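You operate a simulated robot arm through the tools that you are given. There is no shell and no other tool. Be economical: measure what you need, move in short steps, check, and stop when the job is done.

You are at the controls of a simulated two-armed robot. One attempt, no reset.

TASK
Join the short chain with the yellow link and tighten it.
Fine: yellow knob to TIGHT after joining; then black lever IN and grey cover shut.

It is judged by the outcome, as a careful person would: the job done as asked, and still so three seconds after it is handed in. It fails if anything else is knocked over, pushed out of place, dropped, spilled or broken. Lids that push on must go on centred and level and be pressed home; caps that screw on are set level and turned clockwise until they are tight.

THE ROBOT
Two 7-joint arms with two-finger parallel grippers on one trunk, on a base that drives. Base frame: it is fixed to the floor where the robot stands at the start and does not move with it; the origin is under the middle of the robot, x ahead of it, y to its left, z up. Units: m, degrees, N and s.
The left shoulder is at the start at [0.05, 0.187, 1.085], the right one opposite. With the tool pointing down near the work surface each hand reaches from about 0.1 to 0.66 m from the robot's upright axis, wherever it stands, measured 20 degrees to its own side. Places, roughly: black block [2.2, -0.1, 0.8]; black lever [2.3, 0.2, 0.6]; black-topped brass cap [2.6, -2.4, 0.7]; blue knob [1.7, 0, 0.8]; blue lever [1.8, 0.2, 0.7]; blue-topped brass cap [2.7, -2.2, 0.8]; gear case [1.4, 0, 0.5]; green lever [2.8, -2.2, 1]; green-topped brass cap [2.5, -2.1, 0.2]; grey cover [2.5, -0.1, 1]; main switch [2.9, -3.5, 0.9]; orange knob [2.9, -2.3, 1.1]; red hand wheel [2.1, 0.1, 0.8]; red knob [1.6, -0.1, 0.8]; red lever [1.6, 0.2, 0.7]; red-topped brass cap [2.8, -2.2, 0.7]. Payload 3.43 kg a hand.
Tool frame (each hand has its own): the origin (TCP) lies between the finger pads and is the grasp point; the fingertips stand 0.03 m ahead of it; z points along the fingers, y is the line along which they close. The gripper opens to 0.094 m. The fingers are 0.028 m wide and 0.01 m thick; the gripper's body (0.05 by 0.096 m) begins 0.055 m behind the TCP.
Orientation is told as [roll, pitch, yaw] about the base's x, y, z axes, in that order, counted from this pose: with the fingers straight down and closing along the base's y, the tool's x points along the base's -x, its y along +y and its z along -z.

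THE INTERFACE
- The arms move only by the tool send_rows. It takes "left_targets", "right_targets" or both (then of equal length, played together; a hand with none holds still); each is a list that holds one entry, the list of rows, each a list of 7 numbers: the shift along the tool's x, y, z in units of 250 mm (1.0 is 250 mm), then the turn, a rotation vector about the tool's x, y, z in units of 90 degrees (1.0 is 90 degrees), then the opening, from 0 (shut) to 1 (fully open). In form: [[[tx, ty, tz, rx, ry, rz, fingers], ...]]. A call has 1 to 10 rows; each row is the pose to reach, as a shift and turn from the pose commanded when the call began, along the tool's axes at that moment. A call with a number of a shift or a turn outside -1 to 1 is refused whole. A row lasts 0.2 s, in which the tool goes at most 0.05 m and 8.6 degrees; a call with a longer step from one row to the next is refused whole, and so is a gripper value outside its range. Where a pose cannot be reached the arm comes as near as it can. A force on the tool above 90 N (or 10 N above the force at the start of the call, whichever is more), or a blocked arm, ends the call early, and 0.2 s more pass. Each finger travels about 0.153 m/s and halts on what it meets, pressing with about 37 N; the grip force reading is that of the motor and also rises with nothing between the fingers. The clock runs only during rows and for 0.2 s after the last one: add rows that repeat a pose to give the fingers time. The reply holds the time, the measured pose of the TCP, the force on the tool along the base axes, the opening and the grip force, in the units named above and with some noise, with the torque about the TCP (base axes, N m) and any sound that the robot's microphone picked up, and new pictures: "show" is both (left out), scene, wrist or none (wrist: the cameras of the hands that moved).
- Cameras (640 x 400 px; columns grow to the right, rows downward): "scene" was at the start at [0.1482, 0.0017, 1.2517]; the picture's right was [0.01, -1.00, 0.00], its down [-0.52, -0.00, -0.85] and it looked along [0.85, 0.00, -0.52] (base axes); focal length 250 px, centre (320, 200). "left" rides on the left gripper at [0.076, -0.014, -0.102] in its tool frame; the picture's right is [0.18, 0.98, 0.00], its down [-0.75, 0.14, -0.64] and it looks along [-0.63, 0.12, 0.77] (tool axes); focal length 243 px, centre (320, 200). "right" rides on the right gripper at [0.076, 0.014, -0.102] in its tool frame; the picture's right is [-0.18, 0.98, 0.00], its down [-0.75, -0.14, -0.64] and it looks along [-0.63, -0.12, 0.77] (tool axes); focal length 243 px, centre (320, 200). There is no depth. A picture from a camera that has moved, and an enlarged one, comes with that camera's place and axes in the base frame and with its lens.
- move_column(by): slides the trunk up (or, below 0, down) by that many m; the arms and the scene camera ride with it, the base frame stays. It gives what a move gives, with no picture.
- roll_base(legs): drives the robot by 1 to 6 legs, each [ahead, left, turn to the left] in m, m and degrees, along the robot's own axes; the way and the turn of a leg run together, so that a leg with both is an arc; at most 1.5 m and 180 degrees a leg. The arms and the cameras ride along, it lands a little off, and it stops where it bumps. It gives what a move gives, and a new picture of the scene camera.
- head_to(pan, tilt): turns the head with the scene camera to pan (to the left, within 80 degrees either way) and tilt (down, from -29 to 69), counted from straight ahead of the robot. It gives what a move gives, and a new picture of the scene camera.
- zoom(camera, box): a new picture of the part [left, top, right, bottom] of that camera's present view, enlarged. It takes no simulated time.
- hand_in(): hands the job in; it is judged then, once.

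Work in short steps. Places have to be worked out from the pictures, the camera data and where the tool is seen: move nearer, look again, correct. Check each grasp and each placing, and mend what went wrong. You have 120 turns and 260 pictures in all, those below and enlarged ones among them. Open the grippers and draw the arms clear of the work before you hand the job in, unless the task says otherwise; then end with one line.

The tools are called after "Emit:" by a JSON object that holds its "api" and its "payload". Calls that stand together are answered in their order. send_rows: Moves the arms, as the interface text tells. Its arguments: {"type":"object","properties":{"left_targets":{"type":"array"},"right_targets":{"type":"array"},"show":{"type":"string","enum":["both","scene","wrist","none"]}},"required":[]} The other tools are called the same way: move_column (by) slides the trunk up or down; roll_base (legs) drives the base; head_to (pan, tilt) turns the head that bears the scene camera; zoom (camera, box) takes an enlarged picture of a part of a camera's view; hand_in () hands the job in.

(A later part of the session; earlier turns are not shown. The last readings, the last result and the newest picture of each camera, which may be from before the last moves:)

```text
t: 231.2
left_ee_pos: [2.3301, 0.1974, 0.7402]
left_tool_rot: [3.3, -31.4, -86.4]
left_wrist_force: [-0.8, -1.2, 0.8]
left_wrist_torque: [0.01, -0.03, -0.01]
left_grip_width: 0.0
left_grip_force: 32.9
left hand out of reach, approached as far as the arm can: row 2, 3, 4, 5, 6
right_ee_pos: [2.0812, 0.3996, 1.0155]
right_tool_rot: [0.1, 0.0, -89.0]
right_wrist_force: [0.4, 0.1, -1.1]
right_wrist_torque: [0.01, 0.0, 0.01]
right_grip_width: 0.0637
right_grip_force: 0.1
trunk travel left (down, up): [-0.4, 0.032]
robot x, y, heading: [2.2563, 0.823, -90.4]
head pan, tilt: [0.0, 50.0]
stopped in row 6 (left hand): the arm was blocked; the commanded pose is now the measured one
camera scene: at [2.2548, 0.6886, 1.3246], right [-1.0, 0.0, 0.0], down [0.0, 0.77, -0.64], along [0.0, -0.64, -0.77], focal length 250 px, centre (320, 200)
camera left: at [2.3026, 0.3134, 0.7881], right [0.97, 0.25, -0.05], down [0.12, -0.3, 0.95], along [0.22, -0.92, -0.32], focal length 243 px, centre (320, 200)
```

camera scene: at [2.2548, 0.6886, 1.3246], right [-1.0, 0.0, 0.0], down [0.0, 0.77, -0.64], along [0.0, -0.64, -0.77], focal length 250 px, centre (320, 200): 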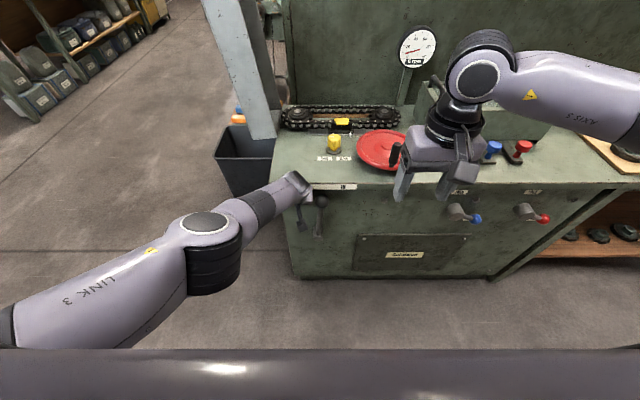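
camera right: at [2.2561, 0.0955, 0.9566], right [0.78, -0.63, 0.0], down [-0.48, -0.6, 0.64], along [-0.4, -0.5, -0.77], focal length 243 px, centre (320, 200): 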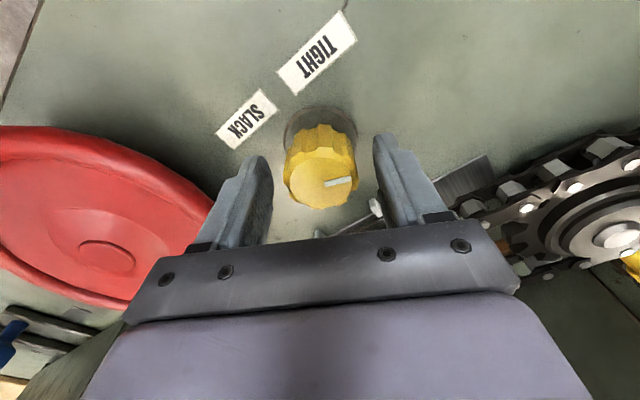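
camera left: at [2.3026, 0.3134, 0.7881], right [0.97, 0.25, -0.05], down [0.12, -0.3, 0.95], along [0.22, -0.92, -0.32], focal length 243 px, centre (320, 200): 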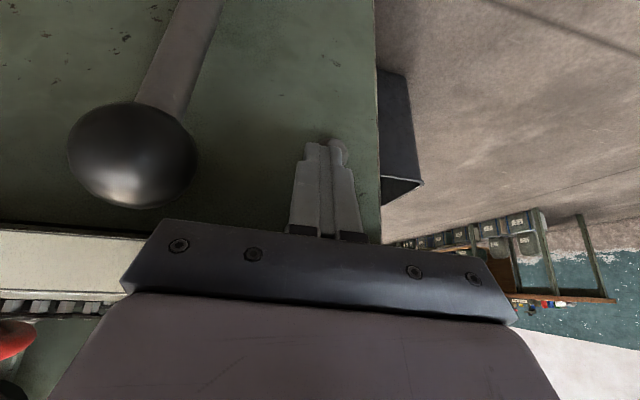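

The arm hit its reach limit there; the lever is about upright. I roll the base to the right 0.14 m so the hand keeps pushing.

Emit:
{"api": "roll_base", "payload": {"legs": [[0, -0.14, 0]]}}

Emit:
{"api": "zoom", "payload": {"camera": "left", "box": [0, 0, 640, 400]}}

```text
t: 233.0
left_ee_pos: [2.2081, 0.1983, 0.7398]
left_tool_rot: [4.6, -31.2, -85.7]
left_wrist_force: [45.7, 16.1, 17.2]
left_wrist_torque: [0.38, -0.18, -0.71]
left_grip_width: 0.0001
left_grip_force: 32.5
right_ee_pos: [1.9449, 0.402, 1.0188]
right_tool_rot: [0.1, -0.1, -89.0]
right_wrist_force: [-0.5, -0.6, 1.4]
right_wrist_torque: [-0.01, 0.0, 0.03]
right_grip_width: 0.0636
right_grip_force: 0.1
trunk travel left (down, up): [-0.4, 0.032]
robot x, y, heading: [2.1165, 0.826, -90.1]
head pan, tilt: [0.0, 50.0]
camera scene: at [2.1199, 0.6922, 1.3251], right [-1.0, 0.0, 0.0], down [0.0, 0.76, -0.65], along [0.0, -0.65, -0.76], focal length 250 px, centre (320, 200)
```

scene: 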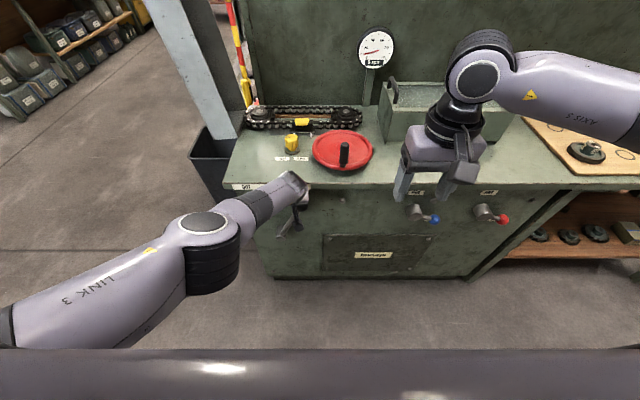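

```text
1.00 times, centred on (320, 200) of left (not enlarged: the box is as wide or as high as the picture)
camera zoom: at [2.1772, 0.3139, 0.788], right [0.96, 0.27, -0.03], down [0.11, -0.3, 0.95], along [0.25, -0.91, -0.32], focal length 243 px, centre (320, 200)
```

zoom: 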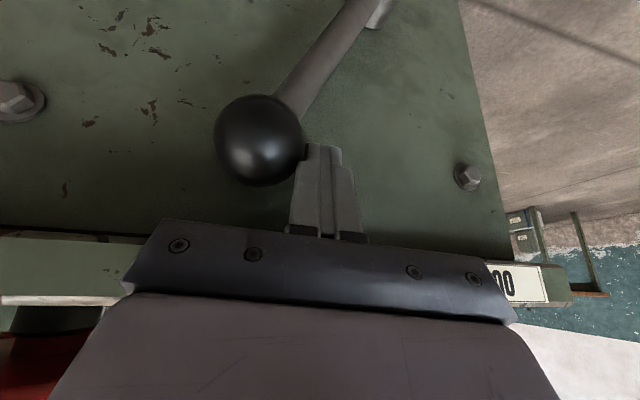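

46 N resistance with the ball at x≈2.17: IN end stop reached. Back off with the base and check that it stays.

Emit:
{"api": "roll_base", "payload": {"legs": [[0, 0.16, 0], [-0.12, 0, 0]]}}

Emit:
{"api": "zoom", "payload": {"camera": "scene", "box": [250, 90, 450, 240]}}

```text
t: 235.9
left_ee_pos: [2.3647, 0.3137, 0.7392]
left_tool_rot: [4.9, -31.1, -85.9]
left_wrist_force: [0.0, 0.8, -0.6]
left_wrist_torque: [0.03, 0.01, -0.01]
left_grip_width: 0.0
left_grip_force: 33.5
right_ee_pos: [2.1023, 0.518, 1.0163]
right_tool_rot: [0.2, 0.0, -89.1]
right_wrist_force: [0.1, -0.2, -0.3]
right_wrist_torque: [-0.02, 0.01, -0.03]
right_grip_width: 0.064
right_grip_force: 0.1
trunk travel left (down, up): [-0.4, 0.032]
robot x, y, heading: [2.2803, 0.9385, -90.4]
head pan, tilt: [0.0, 50.0]
camera scene: at [2.2773, 0.8067, 1.3247], right [-1.0, 0.0, 0.0], down [0.0, 0.77, -0.64], along [0.0, -0.64, -0.77], focal length 250 px, centre (320, 200)
```

scene: 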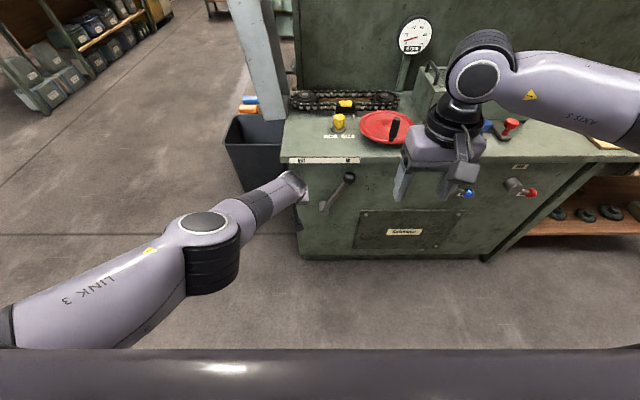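

```text
2.67 times, centred on (350, 165) of scene
camera zoom: at [2.2773, 0.8067, 1.3247], right [-1.0, 0.0, 0.0], down [0.0, 0.77, -0.64], along [0.0, -0.64, -0.77], focal length 668 px, centre (240, 293)
```

zoom: 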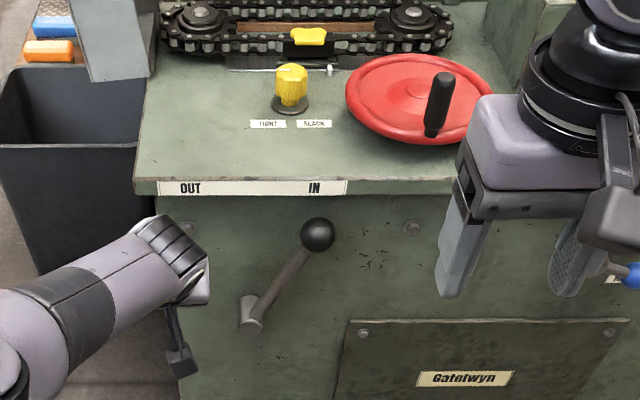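

Lever is at IN. Now the grey cover: raise the head and look at it.

Emit:
{"api": "head_to", "payload": {"pan": 8, "tilt": 15}}

Emit:
{"api": "send_rows", "payload": {"left_targets": [[[0.1, 0.03, -0.1, 0, 0.08, 0, 0.2], [0.2, 0.06, -0.2, 0, 0.16, 0, 0.4], [0.3, 0.09, -0.3, 0, 0.24, 0, 0.6], [0.4, 0.12, -0.4, 0, 0.32, 0, 0.8], [0.4, 0.15, -0.5, 0, 0.34, 0, 1]]], "show": "scene"}}

```text
t: 236.9
left_ee_pos: [2.366, 0.3149, 0.7376]
left_tool_rot: [4.8, -31.1, -86.1]
left_wrist_force: [0.4, -0.4, -0.7]
left_wrist_torque: [0.04, -0.03, 0.03]
left_grip_width: 0.0
left_grip_force: 33.2
right_ee_pos: [2.1031, 0.5164, 1.0166]
right_tool_rot: [0.2, -0.1, -89.2]
right_wrist_force: [-0.9, 0.6, 0.0]
right_wrist_torque: [-0.01, 0.02, 0.02]
right_grip_width: 0.0637
right_grip_force: 0.1
trunk travel left (down, up): [-0.4, 0.032]
robot x, y, heading: [2.2752, 0.9428, -90.3]
head pan, tilt: [8.0, 15.0]
camera scene: at [2.2902, 0.7903, 1.3782], right [-0.99, -0.14, 0.0], down [-0.04, 0.26, -0.97], along [0.13, -0.96, -0.26], focal length 250 px, centre (320, 200)
```

scene: 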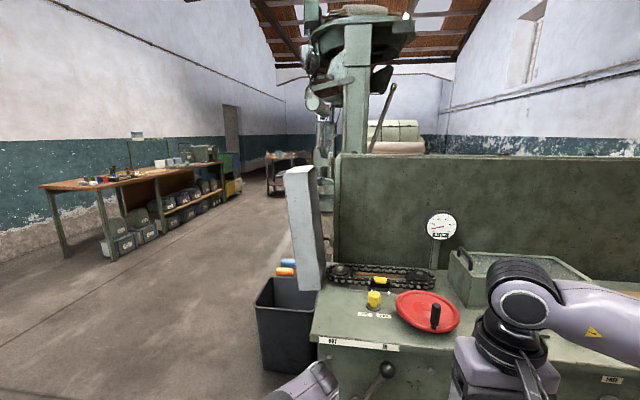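

```text
t: 238.1
left_ee_pos: [2.3837, 0.4676, 0.7963]
left_tool_rot: [4.1, -0.5, -83.5]
left_wrist_force: [0.0, 0.3, 0.0]
left_wrist_torque: [0.02, -0.01, 0.03]
left_grip_width: 0.0936
left_grip_force: 0.2
right_ee_pos: [2.1016, 0.5177, 1.0168]
right_tool_rot: [0.2, 0.0, -89.1]
right_wrist_force: [0.4, 0.1, -0.7]
right_wrist_torque: [-0.01, -0.01, 0.01]
right_grip_width: 0.064
right_grip_force: 0.1
trunk travel left (down, up): [-0.4, 0.032]
robot x, y, heading: [2.2786, 0.9399, -90.4]
head pan, tilt: [8.0, 15.0]
camera scene: at [2.2903, 0.7905, 1.3783], right [-0.99, -0.14, 0.0], down [-0.04, 0.26, -0.97], along [0.13, -0.96, -0.26], focal length 250 px, centre (320, 200)
```

scene: 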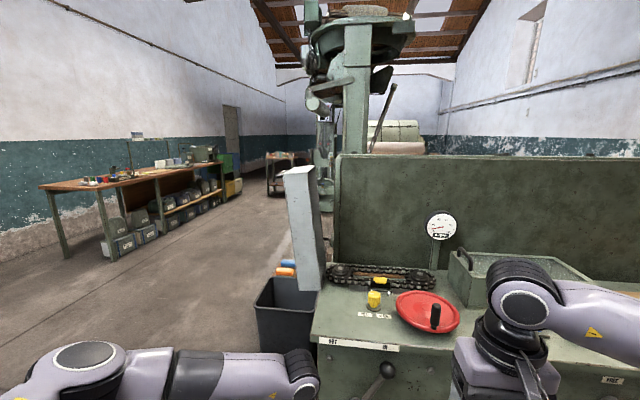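

Emit:
{"api": "zoom", "payload": {"camera": "scene", "box": [270, 150, 410, 320]}}

```text
2.35 times, centred on (340, 235) of scene
camera zoom: at [2.2903, 0.7905, 1.3783], right [-0.99, -0.14, 0.0], down [-0.04, 0.26, -0.97], along [0.13, -0.96, -0.26], focal length 590 px, centre (273, 118)
```

zoom: 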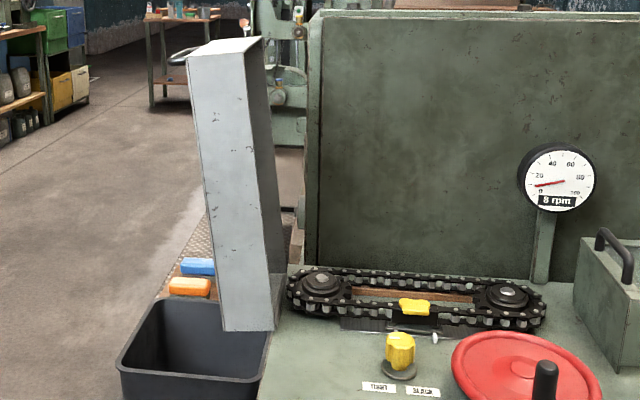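

The cover is a box-shaped lid hinged at the cabinet's left end, leaning slightly outward, with a handle on its outer face. I move along the aisle to view that face.

Emit:
{"api": "roll_base", "payload": {"legs": [[0, 0.75, 0]]}}

Emit:
{"api": "head_to", "payload": {"pan": -25, "tilt": 12}}

Emit:
{"api": "zoom", "payload": {"camera": "scene", "box": [200, 100, 440, 290]}}

```text
t: 245.1
left_ee_pos: [3.131, 0.4624, 0.7955]
left_tool_rot: [4.1, -0.6, -83.8]
left_wrist_force: [1.4, 0.8, 0.5]
left_wrist_torque: [0.0, 0.0, 0.01]
left_grip_width: 0.094
left_grip_force: 0.1
right_ee_pos: [2.8485, 0.5132, 1.0153]
right_tool_rot: [0.2, 0.1, -89.5]
right_wrist_force: [-1.2, -0.3, -0.4]
right_wrist_torque: [0.0, 0.0, -0.01]
right_grip_width: 0.0639
right_grip_force: 0.1
trunk travel left (down, up): [-0.4, 0.032]
robot x, y, heading: [3.027, 0.9374, -90.4]
head pan, tilt: [8.0, 15.0]
camera scene: at [3.0381, 0.7857, 1.3783], right [-0.99, -0.13, 0.0], down [-0.03, 0.26, -0.97], along [0.13, -0.96, -0.26], focal length 250 px, centre (320, 200)
```

scene: 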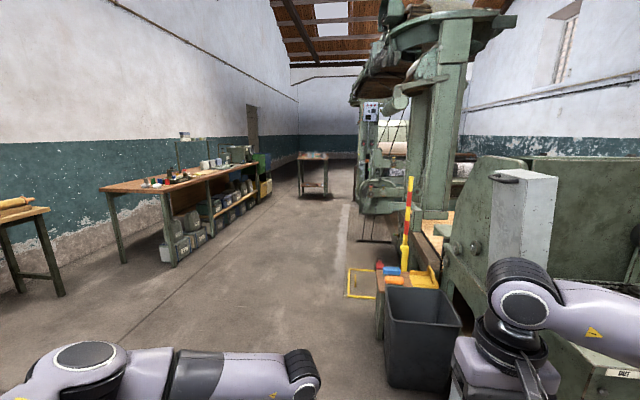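

```text
t: 246.1
left_ee_pos: [3.1303, 0.4628, 0.7956]
left_tool_rot: [4.1, -0.6, -83.9]
left_wrist_force: [-0.1, 0.6, -0.6]
left_wrist_torque: [0.03, 0.0, -0.01]
left_grip_width: 0.0939
left_grip_force: 0.1
right_ee_pos: [2.8482, 0.5125, 1.0172]
right_tool_rot: [0.2, 0.0, -89.4]
right_wrist_force: [0.4, -0.3, 0.1]
right_wrist_torque: [-0.02, 0.03, 0.01]
right_grip_width: 0.0639
right_grip_force: 0.0
trunk travel left (down, up): [-0.4, 0.032]
robot x, y, heading: [3.028, 0.9381, -90.2]
head pan, tilt: [-25.0, 12.0]
camera scene: at [2.9858, 0.7941, 1.3832], right [-0.9, 0.43, 0.0], down [0.09, 0.19, -0.98], along [-0.42, -0.88, -0.21], focal length 250 px, centre (320, 200)
```

scene: 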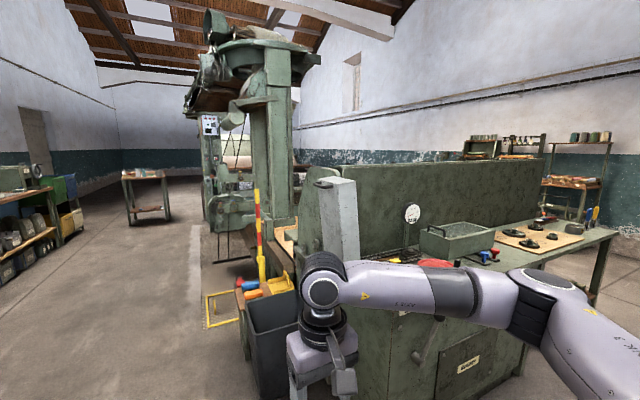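

```text
2.11 times, centred on (320, 195) of scene
camera zoom: at [2.9858, 0.7941, 1.3832], right [-0.9, 0.43, 0.0], down [0.09, 0.19, -0.98], along [-0.42, -0.88, -0.21], focal length 527 px, centre (320, 210)
```

zoom: 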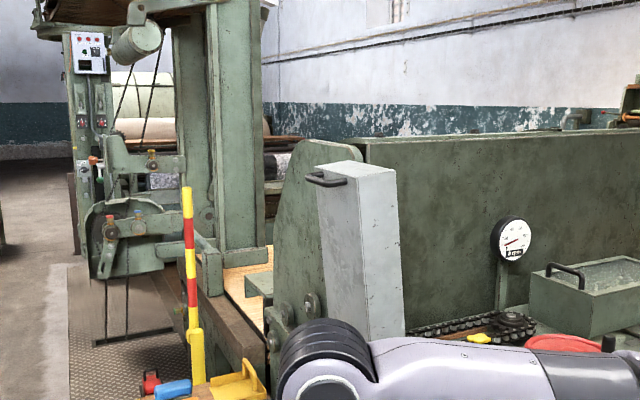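

The cover has a bail handle (bar along y) on its outer face near the top. First a gentle push test from the outer side with the left hand. Raise the left hand and extend it.

Emit:
{"api": "send_rows", "payload": {"left_targets": [[[0, 0, -0.15, 0, 0, 0, 0.5], [0, 0, -0.3, 0, 0, 0, 0], [0, 0, -0.45, 0, 0, 0, 0], [0, 0, -0.6, 0, 0, 0, 0], [0, 0, -0.75, 0, 0, 0, 0], [0, 0, -0.9, 0, 0, 0, 0], [0, 0, -1, 0, 0, 0, 0]]], "show": "none"}}

Emit:
{"api": "send_rows", "payload": {"left_targets": [[[-0.05, 0.08, -0.12, 0.01, 0, 0, 0], [-0.1, 0.16, -0.24, 0.02, 0, 0, 0], [-0.2, 0.24, -0.34, 0.04, 0, 0.03, 0], [-0.3, 0.32, -0.4, 0.045, 0, 0.07, 0], [-0.4, 0.38, -0.4, 0.045, 0, 0.07, 0]]], "show": "none"}}

Emit:
{"api": "roll_base", "payload": {"legs": [[0, -0.42, 0], [0.36, 0, 0]]}}

```text
t: 247.7
left_ee_pos: [3.112, 0.4623, 1.0456]
left_tool_rot: [4.1, -0.5, -83.7]
left_wrist_force: [0.6, 0.2, -0.1]
left_wrist_torque: [-0.03, 0.03, 0.02]
left_grip_width: 0.0002
left_grip_force: 32.8
right_ee_pos: [2.8484, 0.5128, 1.0159]
right_tool_rot: [0.1, -0.1, -89.4]
right_wrist_force: [-1.1, -0.1, 0.9]
right_wrist_torque: [-0.01, -0.01, -0.03]
right_grip_width: 0.0639
right_grip_force: 0.1
trunk travel left (down, up): [-0.4, 0.032]
robot x, y, heading: [3.0251, 0.9355, -90.5]
head pan, tilt: [-25.0, 12.0]
```

```text
t: 248.9
left_ee_pos: [3.2107, 0.3736, 1.1513]
left_tool_rot: [0.1, -0.3, -90.1]
left_wrist_force: [-0.8, 0.3, -0.6]
left_wrist_torque: [0.01, 0.02, 0.0]
left_grip_width: 0.0001
left_grip_force: 33.6
right_ee_pos: [2.8487, 0.5124, 1.016]
right_tool_rot: [0.2, 0.2, -89.5]
right_wrist_force: [-0.8, 0.9, 0.4]
right_wrist_torque: [0.02, -0.02, 0.01]
right_grip_width: 0.0638
right_grip_force: 0.0
trunk travel left (down, up): [-0.4, 0.032]
robot x, y, heading: [3.0264, 0.938, -90.7]
head pan, tilt: [-25.0, 12.0]
```

```text
t: 255.1
left_ee_pos: [2.7684, 0.0119, 1.1516]
left_tool_rot: [0.1, -0.3, -90.7]
left_wrist_force: [0.0, -0.3, 0.8]
left_wrist_torque: [-0.02, 0.03, 0.01]
left_grip_width: 0.0002
left_grip_force: 32.9
right_ee_pos: [2.4098, 0.1556, 1.0159]
right_tool_rot: [0.2, 0.1, -90.0]
right_wrist_force: [0.5, -0.9, 0.1]
right_wrist_torque: [0.0, 0.01, -0.01]
right_grip_width: 0.0641
right_grip_force: 0.1
trunk travel left (down, up): [-0.4, 0.032]
robot x, y, heading: [2.5903, 0.5768, -91.1]
head pan, tilt: [-25.0, 12.0]
camera scene: at [2.5488, 0.4349, 1.3831], right [-0.9, 0.44, 0.0], down [0.09, 0.19, -0.98], along [-0.43, -0.88, -0.21], focal length 250 px, centre (320, 200)
```

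scene: 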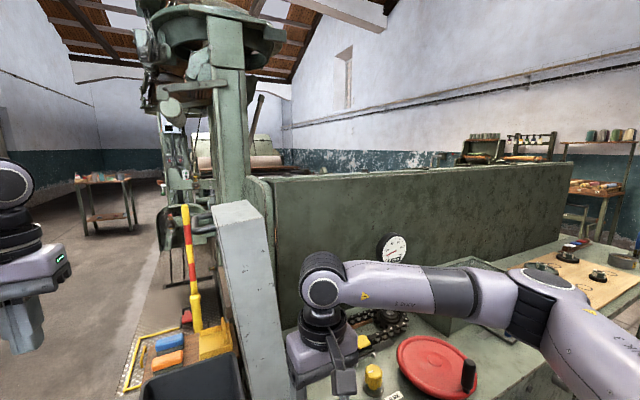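

Emit:
{"api": "head_to", "payload": {"pan": 5, "tilt": 25}}

Emit:
{"api": "zoom", "payload": {"camera": "left", "box": [0, 0, 400, 250]}}

```text
t: 256.1
left_ee_pos: [2.7691, 0.0129, 1.1525]
left_tool_rot: [0.1, -0.3, -90.6]
left_wrist_force: [0.2, 0.0, -0.5]
left_wrist_torque: [0.02, -0.03, 0.01]
left_grip_width: 0.0001
left_grip_force: 32.7
right_ee_pos: [2.409, 0.1556, 1.0166]
right_tool_rot: [0.2, 0.0, -90.0]
right_wrist_force: [-0.2, -0.4, -0.1]
right_wrist_torque: [0.0, 0.03, -0.02]
right_grip_width: 0.0638
right_grip_force: 0.0
trunk travel left (down, up): [-0.4, 0.032]
robot x, y, heading: [2.594, 0.5775, -91.1]
head pan, tilt: [5.0, 25.0]
camera scene: at [2.596, 0.4273, 1.3621], right [-1.0, -0.07, 0.0], down [-0.03, 0.42, -0.91], along [0.06, -0.9, -0.42], focal length 250 px, centre (320, 200)
```

scene: 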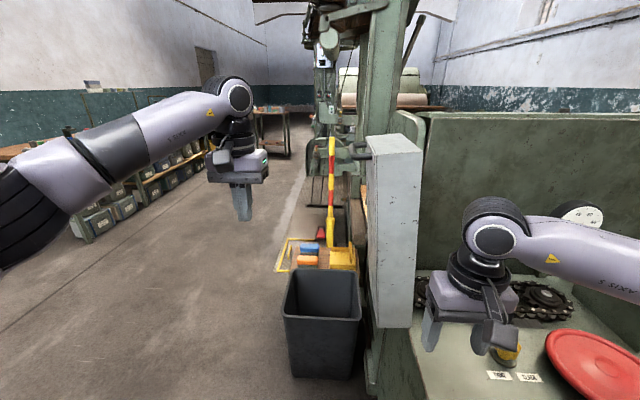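

```text
1.60 times, centred on (200, 125) of left
camera zoom: at [2.755, 0.0887, 1.2541], right [0.98, 0.17, 0.0], down [0.13, -0.75, 0.65], along [0.11, -0.64, -0.76], focal length 388 px, centre (512, 320)
```

zoom: 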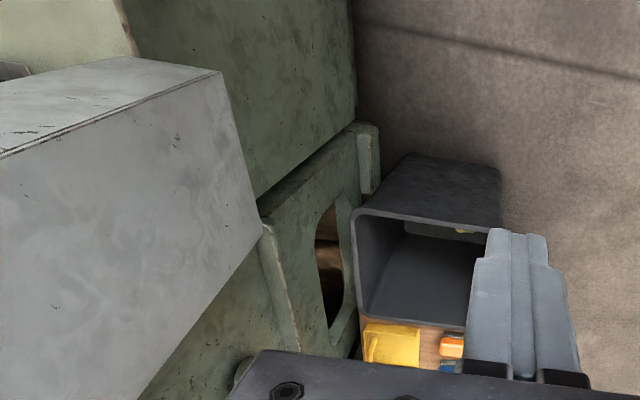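

Tool-down pushing would foul the handle, so I point the left hand towards -x (90° about y), which is also the way to grip the handle bar.

Emit:
{"api": "send_rows", "payload": {"left_targets": [[[0, 0.04, 0, 0.09, 0, 0, 0.3], [0, 0.08, 0, 0.18, 0, 0, 0.5], [0, 0.12, 0, 0.27, 0, 0, 0.6], [0, 0.14, 0, 0.36, 0, 0, 0.6], [0, 0.16, 0, 0.45, 0, 0, 0.6], [0, 0.16, 0, 0.54, 0, 0, 0.6], [0, 0.16, 0, 0.63, 0, 0, 0.6], [0, 0.16, 0, 0.72, 0, 0, 0.6], [0, 0.16, 0, 0.81, 0, 0, 0.6], [0, 0.16, 0, 0.9, 0, 0, 0.6]]], "show": "both"}}

```text
t: 258.3
left_ee_pos: [2.8081, 0.0115, 1.1532]
left_tool_rot: [-81.1, -0.2, -90.6]
left_wrist_force: [-0.3, 0.1, 0.1]
left_wrist_torque: [-0.02, -0.01, 0.01]
left_grip_width: 0.0565
left_grip_force: 0.0
right_ee_pos: [2.4097, 0.1554, 1.0154]
right_tool_rot: [0.2, 0.1, -90.0]
right_wrist_force: [-0.7, -0.1, -0.2]
right_wrist_torque: [0.01, -0.03, -0.01]
right_grip_width: 0.0638
right_grip_force: 0.2
trunk travel left (down, up): [-0.4, 0.032]
robot x, y, heading: [2.5883, 0.576, -91.0]
head pan, tilt: [5.0, 25.0]
camera scene: at [2.5962, 0.4271, 1.3621], right [-1.0, -0.07, 0.0], down [-0.03, 0.42, -0.91], along [0.06, -0.9, -0.42], focal length 250 px, centre (320, 200)
camera left: at [2.9088, 0.0865, 1.1826], right [0.15, 0.18, -0.97], down [0.65, -0.76, -0.04], along [-0.75, -0.62, -0.23], focal length 243 px, centre (320, 200)
```

scene: 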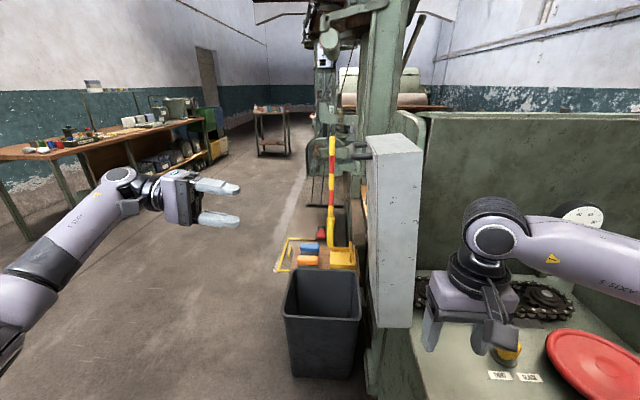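
left: 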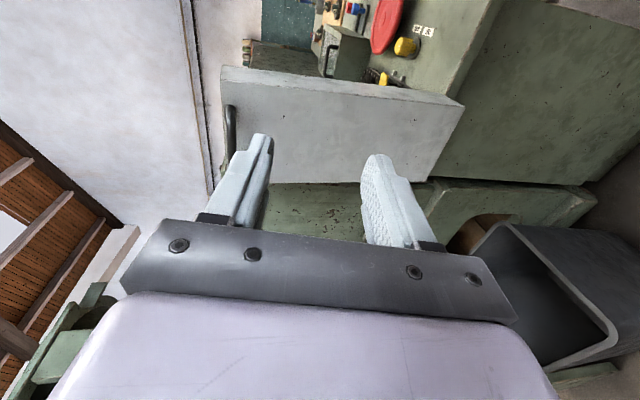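

The hand now points at the cover; handle bar ≈[2.565, -0.05…-0.16, 1.232]. I shift the base right 0.2 and slightly forward so the arm can follow the whole arc.

Emit:
{"api": "roll_base", "payload": {"legs": [[0.0, -0.2, 0.9], [0.05, 0, 0]]}}

Emit:
{"api": "send_rows", "payload": {"left_targets": [[[0, -0.08, 0, 0.05, 0, 0, 0.6], [0, -0.16, 0, 0.1, 0, 0, 0.6], [-0.1, -0.24, 0, 0.1, 0, 0, 0.6], [-0.2, -0.3, 0, 0.1, 0, 0, 0.6]]], "show": "both"}}

```text
t: 261.2
left_ee_pos: [2.6176, -0.0333, 1.151]
left_tool_rot: [-81.0, -0.3, -89.8]
left_wrist_force: [1.0, -0.1, 0.1]
left_wrist_torque: [0.03, 0.03, -0.02]
left_grip_width: 0.0563
left_grip_force: 0.1
right_ee_pos: [2.2156, 0.105, 1.0167]
right_tool_rot: [0.3, 0.1, -89.1]
right_wrist_force: [-1.0, -0.6, 0.2]
right_wrist_torque: [0.0, -0.03, 0.02]
right_grip_width: 0.0641
right_grip_force: 0.0
trunk travel left (down, up): [-0.4, 0.032]
robot x, y, heading: [2.3946, 0.5244, -90.3]
head pan, tilt: [5.0, 25.0]
camera scene: at [2.3988, 0.3788, 1.3619], right [-1.0, -0.08, 0.0], down [-0.04, 0.42, -0.91], along [0.08, -0.9, -0.42], focal length 250 px, centre (320, 200)
```

scene: 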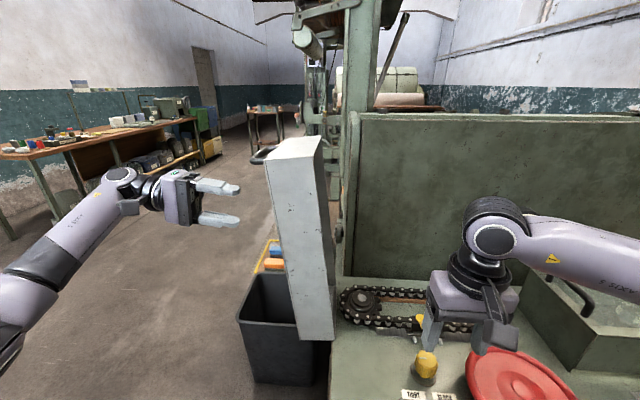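

```text
t: 262.2
left_ee_pos: [2.6028, -0.0826, 1.2266]
left_tool_rot: [-89.8, -0.4, -89.8]
left_wrist_force: [0.9, -0.4, -0.7]
left_wrist_torque: [-0.02, 0.02, 0.01]
left_grip_width: 0.0565
left_grip_force: 0.2
right_ee_pos: [2.2152, 0.1047, 1.0169]
right_tool_rot: [0.3, -0.1, -89.1]
right_wrist_force: [0.2, -0.1, -0.4]
right_wrist_torque: [0.01, -0.01, -0.01]
right_grip_width: 0.064
right_grip_force: 0.1
trunk travel left (down, up): [-0.4, 0.032]
robot x, y, heading: [2.3883, 0.5279, -90.3]
head pan, tilt: [5.0, 25.0]
camera scene: at [2.3979, 0.38, 1.3621], right [-1.0, -0.08, 0.0], down [-0.03, 0.42, -0.91], along [0.08, -0.9, -0.42], focal length 250 px, centre (320, 200)
camera left: at [2.7073, -0.0066, 1.2412], right [0.0, 0.18, -0.98], down [0.64, -0.75, -0.13], along [-0.76, -0.63, -0.12], focal length 243 px, centre (320, 200)
```

scene: 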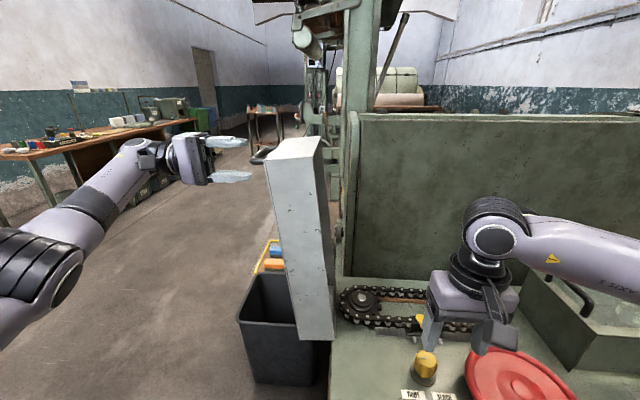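
left: 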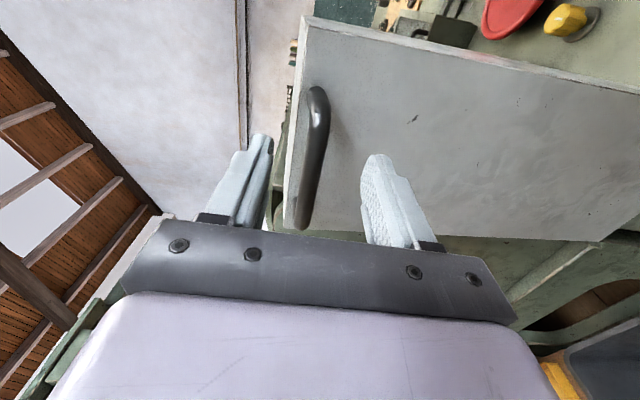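

The bar sits centred between the fingers. Advance 27 mm and close on the bar.

Emit:
{"api": "send_rows", "payload": {"left_targets": [[[0, -0.016, 0.05, 0, 0, 0, 0.6], [0, -0.016, 0.108, 0, 0, 0, 0.6], [0, -0.016, 0.108, 0, 0, 0, 0.3], [0, -0.016, 0.108, 0, 0, 0, 0.05], [0, -0.016, 0.108, 0, 0, 0, 0.05], [0, -0.016, 0.108, 0, 0, 0, 0.05]]], "show": "both"}}

```text
t: 263.6
left_ee_pos: [2.5794, -0.0833, 1.2292]
left_tool_rot: [-89.7, -0.2, -89.8]
left_wrist_force: [-2.3, 5.7, -8.9]
left_wrist_torque: [0.42, -0.08, 0.37]
left_grip_width: 0.0137
left_grip_force: 45.3
right_ee_pos: [2.216, 0.1052, 1.0166]
right_tool_rot: [0.2, 0.0, -89.2]
right_wrist_force: [0.2, 0.4, -0.5]
right_wrist_torque: [-0.01, 0.0, -0.03]
right_grip_width: 0.0638
right_grip_force: 0.0
trunk travel left (down, up): [-0.4, 0.032]
robot x, y, heading: [2.3938, 0.5299, -90.4]
head pan, tilt: [5.0, 25.0]
camera scene: at [2.3987, 0.3797, 1.362], right [-1.0, -0.08, 0.0], down [-0.04, 0.42, -0.91], along [0.08, -0.9, -0.42], focal length 250 px, centre (320, 200)
camera left: at [2.6814, -0.0068, 1.2445], right [0.0, 0.18, -0.98], down [0.64, -0.75, -0.14], along [-0.76, -0.63, -0.12], focal length 243 px, centre (320, 200)
```

scene: 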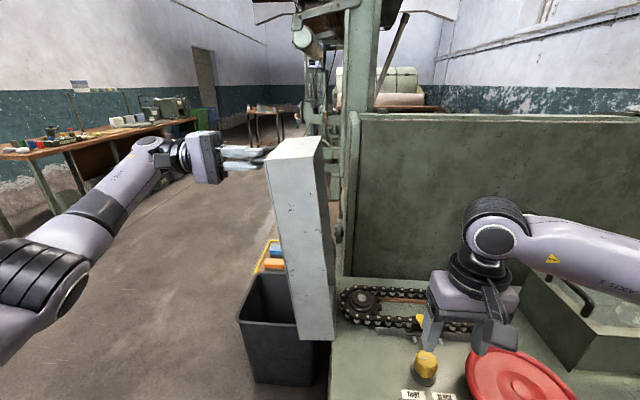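
left: 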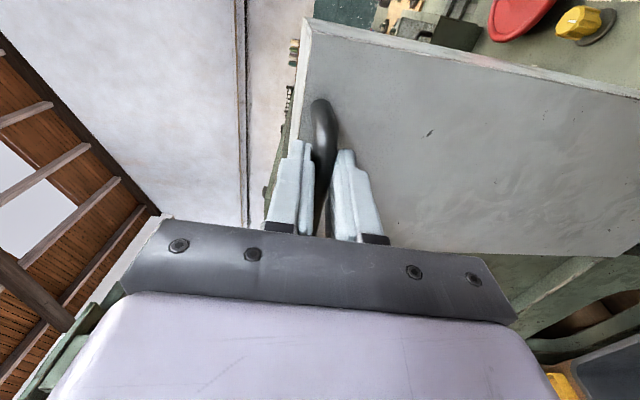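

Bar gripped (13.7 mm). I begin the closing arc about the hinge (~[2.41, 0.815]), rotating the hand with it: first 10°.

Emit:
{"api": "send_rows", "payload": {"left_targets": [[[0, -0.027, 0.073, -0.028, 0, 0, 0.05], [0, -0.052, 0.147, -0.0556, 0, 0, 0.05], [0, -0.075, 0.222, -0.083, 0, 0, 0.05], [0, -0.092, 0.298, -0.111, 0, 0, 0.05]]], "show": "scene"}}

```text
t: 264.6
left_ee_pos: [2.5035, -0.083, 1.2539]
left_tool_rot: [-79.9, -0.3, -89.9]
left_wrist_force: [-1.0, 2.0, -4.4]
left_wrist_torque: [0.76, 0.14, -0.73]
left_grip_width: 0.0136
left_grip_force: 45.2
right_ee_pos: [2.2151, 0.1053, 1.0173]
right_tool_rot: [0.2, -0.1, -89.2]
right_wrist_force: [0.2, -1.1, 0.3]
right_wrist_torque: [0.03, -0.03, -0.01]
right_grip_width: 0.0638
right_grip_force: 0.1
trunk travel left (down, up): [-0.4, 0.032]
robot x, y, heading: [2.3908, 0.5284, -90.2]
head pan, tilt: [5.0, 25.0]
camera scene: at [2.3985, 0.3795, 1.3621], right [-1.0, -0.08, 0.0], down [-0.04, 0.42, -0.91], along [0.08, -0.9, -0.42], focal length 250 px, centre (320, 200)
```

scene: 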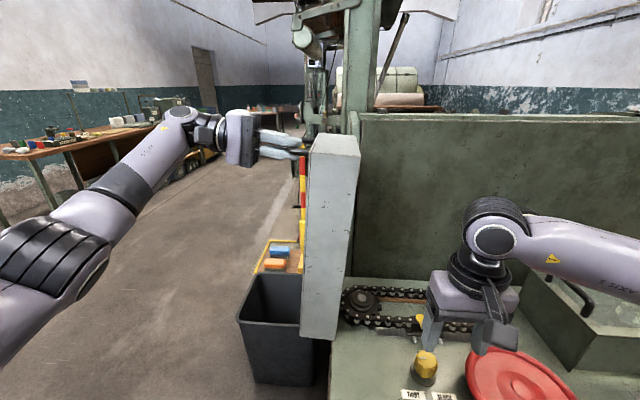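

Forces are small; the arc is right. Continue 20° more, while moving the right arm away to its right so the arms don't meet.

Emit:
{"api": "send_rows", "payload": {"left_targets": [[[0, -0.052, 0.148, -0.0556, 0, 0, 0.05], [0, -0.092, 0.299, -0.111, 0, 0, 0.05], [0, -0.118, 0.454, -0.167, 0, 0, 0.05], [0, -0.13, 0.61, -0.222, 0, 0, 0.05], [0, -0.13, 0.61, -0.222, 0, 0, 0.05]]], "right_targets": [[[0.08, -0.15, 0, 0, 0, 0, 0.6], [0.16, -0.3, 0, 0, 0, 0, 0.6], [0.24, -0.45, 0, 0, 0, 0, 0.6], [0.32, -0.6, 0, 0, 0, 0, 0.6], [0.4, -0.75, 0, 0, 0, 0, 0.6]]], "show": "scene"}}

```text
t: 265.8
left_ee_pos: [2.3552, -0.0783, 1.2634]
left_tool_rot: [-60.8, -1.2, -88.5]
left_wrist_force: [-7.9, -38.5, 44.7]
left_wrist_torque: [0.47, 0.92, 1.96]
left_grip_width: 0.0141
left_grip_force: 45.3
left hand out of reach, approached as far as the arm can: row 4, 5
right_ee_pos: [2.027, 0.2002, 1.0143]
right_tool_rot: [0.1, 0.2, -89.0]
right_wrist_force: [0.9, -0.5, -0.2]
right_wrist_torque: [0.01, -0.01, 0.03]
right_grip_width: 0.056
right_grip_force: 0.1
trunk travel left (down, up): [-0.4, 0.032]
robot x, y, heading: [2.3918, 0.5281, -90.1]
head pan, tilt: [5.0, 25.0]
camera scene: at [2.3973, 0.3773, 1.3624], right [-1.0, -0.08, 0.0], down [-0.03, 0.42, -0.91], along [0.08, -0.9, -0.42], focal length 250 px, centre (320, 200)
```

scene: 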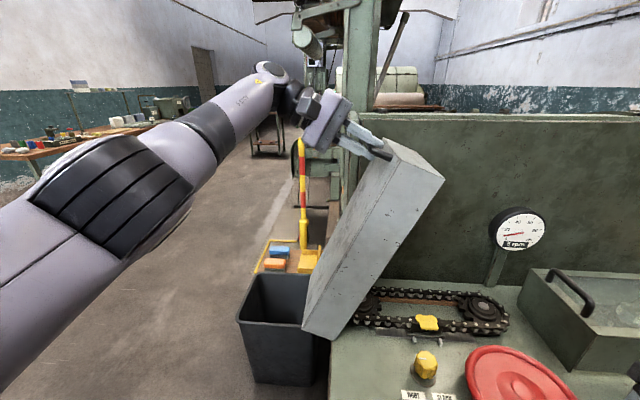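

The lid is ~22° past vertical, but the arm is at its reach limit. I roll the base 6 cm to the right to follow the arc.

Emit:
{"api": "roll_base", "payload": {"legs": [[0, -0.06, 0]]}}

```text
t: 267.0
left_ee_pos: [2.2977, -0.077, 1.2518]
left_tool_rot: [-59.7, -0.3, -89.2]
left_wrist_force: [-1.3, -19.3, -2.8]
left_wrist_torque: [-0.9, -0.04, 1.19]
left_grip_width: 0.0137
left_grip_force: 44.7
right_ee_pos: [1.9674, 0.2, 1.0145]
right_tool_rot: [0.2, 0.2, -88.9]
right_wrist_force: [-0.6, 0.3, 0.0]
right_wrist_torque: [0.01, -0.03, -0.01]
right_grip_width: 0.0562
right_grip_force: 0.0
trunk travel left (down, up): [-0.4, 0.032]
robot x, y, heading: [2.3277, 0.53, -90.1]
head pan, tilt: [5.0, 25.0]
camera scene: at [2.3391, 0.3766, 1.3613], right [-1.0, -0.09, 0.0], down [-0.04, 0.42, -0.91], along [0.08, -0.9, -0.43], focal length 250 px, centre (320, 200)
```

scene: 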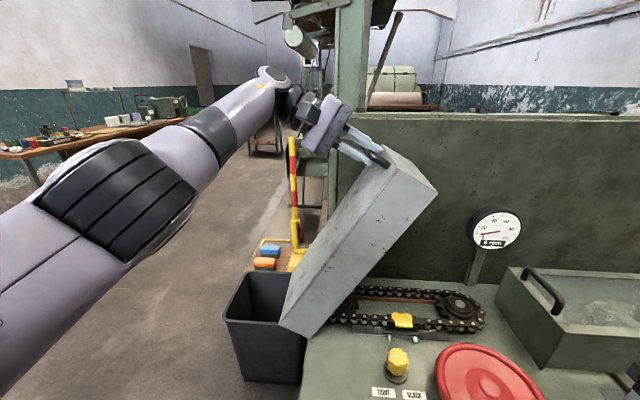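

Works well, force dropped. I continue with alternating base rolls (x) and arm lowering (z).

Emit:
{"api": "roll_base", "payload": {"legs": [[0, -0.05, 0]]}}

Emit:
{"api": "send_rows", "payload": {"left_targets": [[[0, 0.01, 0.006, -0.05, 0, 0, 0.05], [0, 0.024, 0.014, -0.1, 0, 0, 0.05], [0, 0.048, 0.028, -0.12, 0, 0, 0.05]]], "show": "none"}}

```text
t: 268.1
left_ee_pos: [2.2546, -0.0783, 1.2382]
left_tool_rot: [-58.2, 0.6, -89.2]
left_wrist_force: [19.5, 12.8, -53.5]
left_wrist_torque: [-1.21, -1.32, -0.47]
left_grip_width: 0.0145
left_grip_force: 44.8
right_ee_pos: [1.921, 0.1995, 1.0139]
right_tool_rot: [0.0, 0.2, -88.9]
right_wrist_force: [-0.1, 0.1, 0.7]
right_wrist_torque: [-0.02, -0.01, -0.03]
right_grip_width: 0.0565
right_grip_force: 0.0
trunk travel left (down, up): [-0.4, 0.032]
robot x, y, heading: [2.2858, 0.5322, -89.9]
head pan, tilt: [5.0, 25.0]
camera scene: at [2.2926, 0.377, 1.3613], right [-1.0, -0.09, 0.0], down [-0.04, 0.42, -0.9], along [0.08, -0.9, -0.43], focal length 250 px, centre (320, 200)
```

scene: 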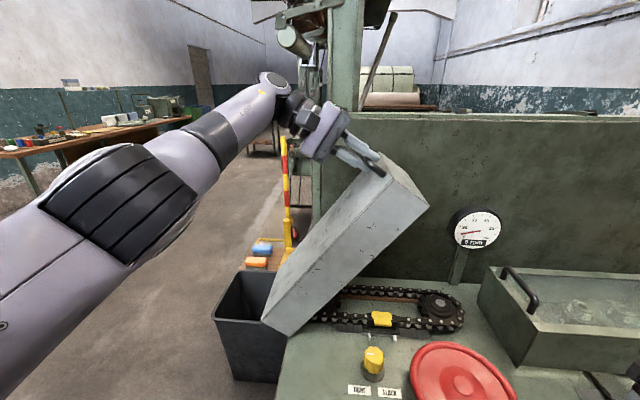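

```text
t: 268.9
left_ee_pos: [2.2477, -0.0636, 1.2316]
left_tool_rot: [-48.3, -0.3, -89.4]
left_wrist_force: [-20.0, -10.0, 37.4]
left_wrist_torque: [0.19, 1.41, -0.06]
left_grip_width: 0.0285
left_grip_force: 20.8
left hand out of reach, approached as far as the arm can: row 2, 3
right_ee_pos: [1.9181, 0.2053, 1.0149]
right_tool_rot: [0.2, -0.1, -89.1]
right_wrist_force: [0.2, -0.4, -0.4]
right_wrist_torque: [0.03, -0.02, -0.02]
right_grip_width: 0.0563
right_grip_force: 0.0
trunk travel left (down, up): [-0.4, 0.032]
robot x, y, heading: [2.2803, 0.5295, -90.4]
head pan, tilt: [5.0, 25.0]
```

The grip changed (28 mm, y slid +15 mm). I check the hand's view before going on.

Emit:
{"api": "zoom", "payload": {"camera": "left", "box": [120, 40, 520, 290]}}

Emit:
{"api": "zoom", "payload": {"camera": "scene", "box": [220, 60, 460, 230]}}

```text
1.60 times, centred on (320, 165) of left
camera zoom: at [2.3141, 0.0145, 1.31], right [0.65, 0.19, -0.74], down [0.58, -0.75, 0.33], along [-0.49, -0.64, -0.59], focal length 388 px, centre (320, 256)
```

zoom: 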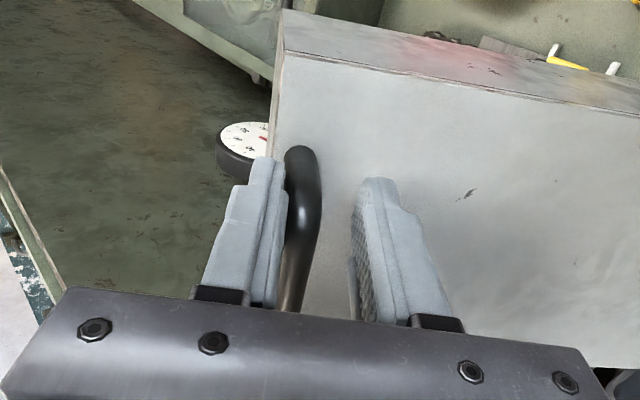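

```text
2.35 times, centred on (340, 145) of scene
camera zoom: at [2.2868, 0.3827, 1.3631], right [-1.0, -0.08, 0.0], down [-0.03, 0.42, -0.91], along [0.08, -0.9, -0.42], focal length 590 px, centre (273, 329)
```

zoom: 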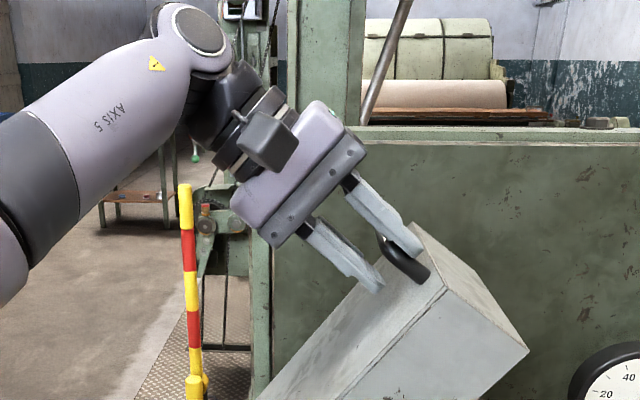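

The upper finger is still holding the bar; I hold still and re-close.

Emit:
{"api": "send_rows", "payload": {"left_targets": [[[0, 0, 0, 0, 0, 0, 0], [0, 0, 0, 0, 0, 0, 0], [0, 0, 0, 0, 0, 0, 0], [0, 0, 0, 0, 0, 0, 0]]], "show": "wrist"}}

```text
t: 269.9
left_ee_pos: [2.2475, -0.0613, 1.2372]
left_tool_rot: [-49.0, -0.8, -89.3]
left_wrist_force: [-27.1, -13.0, 53.8]
left_wrist_torque: [0.19, 2.13, 0.05]
left_grip_width: 0.0153
left_grip_force: 45.1
right_ee_pos: [1.916, 0.2038, 1.0142]
right_tool_rot: [0.3, -0.1, -88.9]
right_wrist_force: [-0.2, 0.0, -0.4]
right_wrist_torque: [0.0, 0.01, -0.02]
right_grip_width: 0.0563
right_grip_force: 0.1
trunk travel left (down, up): [-0.4, 0.032]
robot x, y, heading: [2.2818, 0.5286, -89.9]
head pan, tilt: [5.0, 25.0]
camera left: at [2.3147, 0.0158, 1.3144], right [0.64, 0.18, -0.75], down [0.59, -0.74, 0.32], along [-0.49, -0.65, -0.58], focal length 243 px, centre (320, 200)
```

left: 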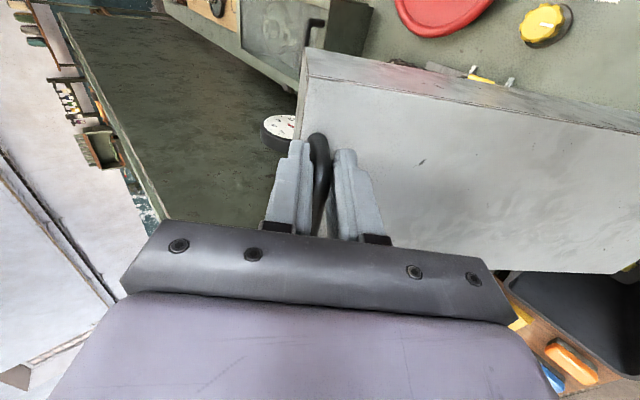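

Re-gripped. The force is radial (hand slightly inside the arc); rolling further right relieves it.

Emit:
{"api": "roll_base", "payload": {"legs": [[0, -0.06, 0]]}}

```text
t: 271.1
left_ee_pos: [2.2008, -0.0625, 1.2163]
left_tool_rot: [-46.6, 1.1, -89.4]
left_wrist_force: [11.1, 32.1, -28.5]
left_wrist_torque: [0.04, -0.27, -0.08]
left_grip_width: 0.0137
left_grip_force: 45.3
right_ee_pos: [1.8621, 0.2039, 1.0151]
right_tool_rot: [0.1, -0.2, -88.9]
right_wrist_force: [0.6, 0.0, -0.3]
right_wrist_torque: [0.01, -0.01, -0.02]
right_grip_width: 0.0567
right_grip_force: 0.0
trunk travel left (down, up): [-0.4, 0.032]
robot x, y, heading: [2.2222, 0.5289, -90.2]
head pan, tilt: [5.0, 25.0]
camera scene: at [2.2323, 0.3827, 1.3619], right [-1.0, -0.09, 0.0], down [-0.04, 0.42, -0.91], along [0.08, -0.9, -0.42], focal length 250 px, centre (320, 200)
```

scene: 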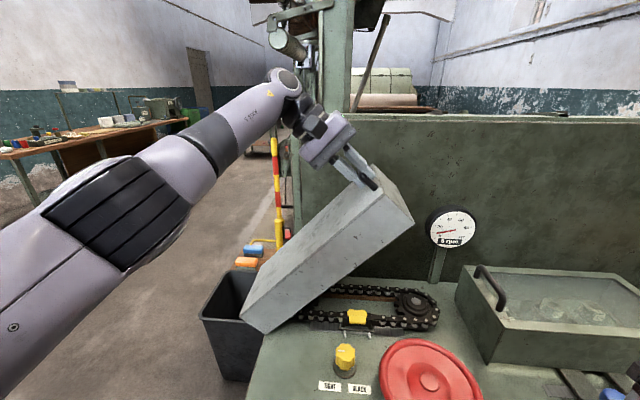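

Good. Try an arm step along the tangent without rotating the hand.

Emit:
{"api": "send_rows", "payload": {"left_targets": [[[0, -0.022, 0.077, 0, 0, 0, 0], [0, -0.044, 0.154, 0, 0, 0, 0], [0, -0.05, 0.23, 0, 0, 0, 0]]], "show": "none"}}

```text
t: 271.9
left_ee_pos: [2.1488, -0.063, 1.1828]
left_tool_rot: [-46.5, 0.9, -89.2]
left_wrist_force: [-7.3, -13.8, 8.4]
left_wrist_torque: [-0.77, -0.84, -0.25]
left_grip_width: 0.0162
left_grip_force: 45.2
left hand out of reach, approached as far as the arm can: row 2, 3
right_ee_pos: [1.8599, 0.2007, 1.0144]
right_tool_rot: [0.3, 0.0, -89.0]
right_wrist_force: [-1.0, 0.6, 0.5]
right_wrist_torque: [-0.01, -0.04, 0.0]
right_grip_width: 0.0564
right_grip_force: 0.1
trunk travel left (down, up): [-0.4, 0.032]
robot x, y, heading: [2.2252, 0.528, -90.2]
head pan, tilt: [5.0, 25.0]
```

Forces small. Now I use the trunk for lowering together with base rolls along the arc.

Emit:
{"api": "move_column", "payload": {"by": -0.012}}

Emit:
{"api": "roll_base", "payload": {"legs": [[0, -0.03, 0]]}}

Emit:
{"api": "move_column", "payload": {"by": -0.024}}

Emit:
{"api": "roll_base", "payload": {"legs": [[0, -0.03, 0]]}}

Emit:
{"api": "move_column", "payload": {"by": -0.016}}

```text
t: 272.5
left_ee_pos: [2.141, -0.061, 1.1778]
left_tool_rot: [-47.4, 0.3, -89.4]
left_wrist_force: [-31.8, -32.5, 38.5]
left_wrist_torque: [-0.34, 0.23, -0.5]
left_grip_width: 0.017
left_grip_force: 44.6
right_ee_pos: [1.8566, 0.2014, 1.0014]
right_tool_rot: [0.4, 0.1, -88.9]
right_wrist_force: [0.0, -0.2, -0.1]
right_wrist_torque: [-0.03, 0.0, -0.02]
right_grip_width: 0.0563
right_grip_force: 0.0
trunk travel left (down, up): [-0.388, 0.044]
robot x, y, heading: [2.2232, 0.529, -89.9]
head pan, tilt: [5.0, 25.0]
```

```text
t: 273.4
left_ee_pos: [2.125, -0.0609, 1.1643]
left_tool_rot: [-45.9, 1.6, -89.1]
left_wrist_force: [10.0, 1.7, -16.6]
left_wrist_torque: [-1.14, -1.23, 0.41]
left_grip_width: 0.017
left_grip_force: 43.9
right_ee_pos: [1.8317, 0.2008, 1.0026]
right_tool_rot: [0.1, 0.1, -89.0]
right_wrist_force: [-0.4, 0.5, 0.2]
right_wrist_torque: [-0.01, -0.02, 0.02]
right_grip_width: 0.0565
right_grip_force: 0.0
trunk travel left (down, up): [-0.388, 0.044]
robot x, y, heading: [2.1944, 0.5308, -90.2]
head pan, tilt: [5.0, 25.0]
camera scene: at [2.2025, 0.3795, 1.3495], right [-1.0, -0.09, 0.0], down [-0.04, 0.42, -0.91], along [0.08, -0.9, -0.42], focal length 250 px, centre (320, 200)
```

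scene: 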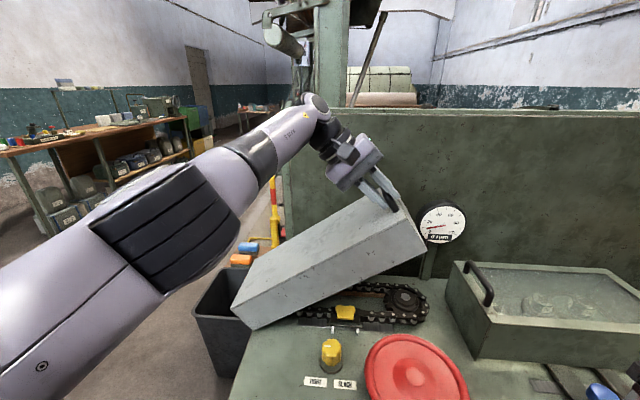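

```text
t: 274.1
left_ee_pos: [2.1113, -0.0606, 1.151]
left_tool_rot: [-47.0, 0.4, -89.3]
left_wrist_force: [-43.3, -29.8, 42.7]
left_wrist_torque: [-0.2, 0.5, -0.62]
left_grip_width: 0.0184
left_grip_force: 45.4
right_ee_pos: [1.8268, 0.2025, 0.9791]
right_tool_rot: [0.5, 0.0, -89.1]
right_wrist_force: [0.2, 1.1, -0.4]
right_wrist_torque: [0.01, 0.01, 0.03]
right_grip_width: 0.0565
right_grip_force: 0.2
trunk travel left (down, up): [-0.364, 0.068]
robot x, y, heading: [2.1943, 0.5294, -90.1]
head pan, tilt: [5.0, 25.0]
```

```text
t: 275.1
left_ee_pos: [2.0963, -0.0618, 1.1387]
left_tool_rot: [-45.5, 1.9, -89.0]
left_wrist_force: [0.4, 5.0, -5.0]
left_wrist_torque: [-0.89, -0.88, 0.17]
left_grip_width: 0.0186
left_grip_force: 44.9
right_ee_pos: [1.8023, 0.2011, 0.9782]
right_tool_rot: [0.1, 0.0, -88.9]
right_wrist_force: [-0.3, -0.6, 0.5]
right_wrist_torque: [-0.01, 0.02, -0.02]
right_grip_width: 0.0564
right_grip_force: 0.0
trunk travel left (down, up): [-0.364, 0.068]
robot x, y, heading: [2.1633, 0.528, -90.0]
head pan, tilt: [5.0, 25.0]
camera scene: at [2.1723, 0.3813, 1.3258], right [-1.0, -0.09, 0.0], down [-0.04, 0.42, -0.91], along [0.08, -0.9, -0.42], focal length 250 px, centre (320, 200)
```

scene: 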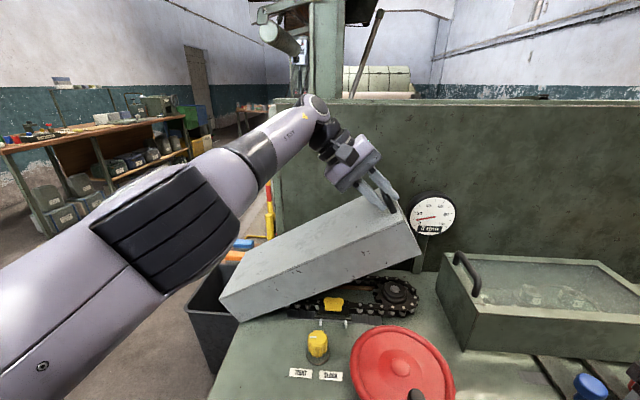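

```text
t: 275.7
left_ee_pos: [2.0881, -0.0612, 1.1287]
left_tool_rot: [-46.1, 1.2, -89.3]
left_wrist_force: [-34.3, -20.3, 28.3]
left_wrist_torque: [-0.14, 0.01, -0.86]
left_grip_width: 0.0195
left_grip_force: 44.7
right_ee_pos: [1.7987, 0.2016, 0.9624]
right_tool_rot: [0.5, 0.0, -89.0]
right_wrist_force: [0.1, -0.8, 0.1]
right_wrist_torque: [0.01, -0.01, 0.03]
right_grip_width: 0.0563
right_grip_force: 0.0
trunk travel left (down, up): [-0.348, 0.084]
robot x, y, heading: [2.163, 0.5247, -89.8]
head pan, tilt: [5.0, 25.0]
```

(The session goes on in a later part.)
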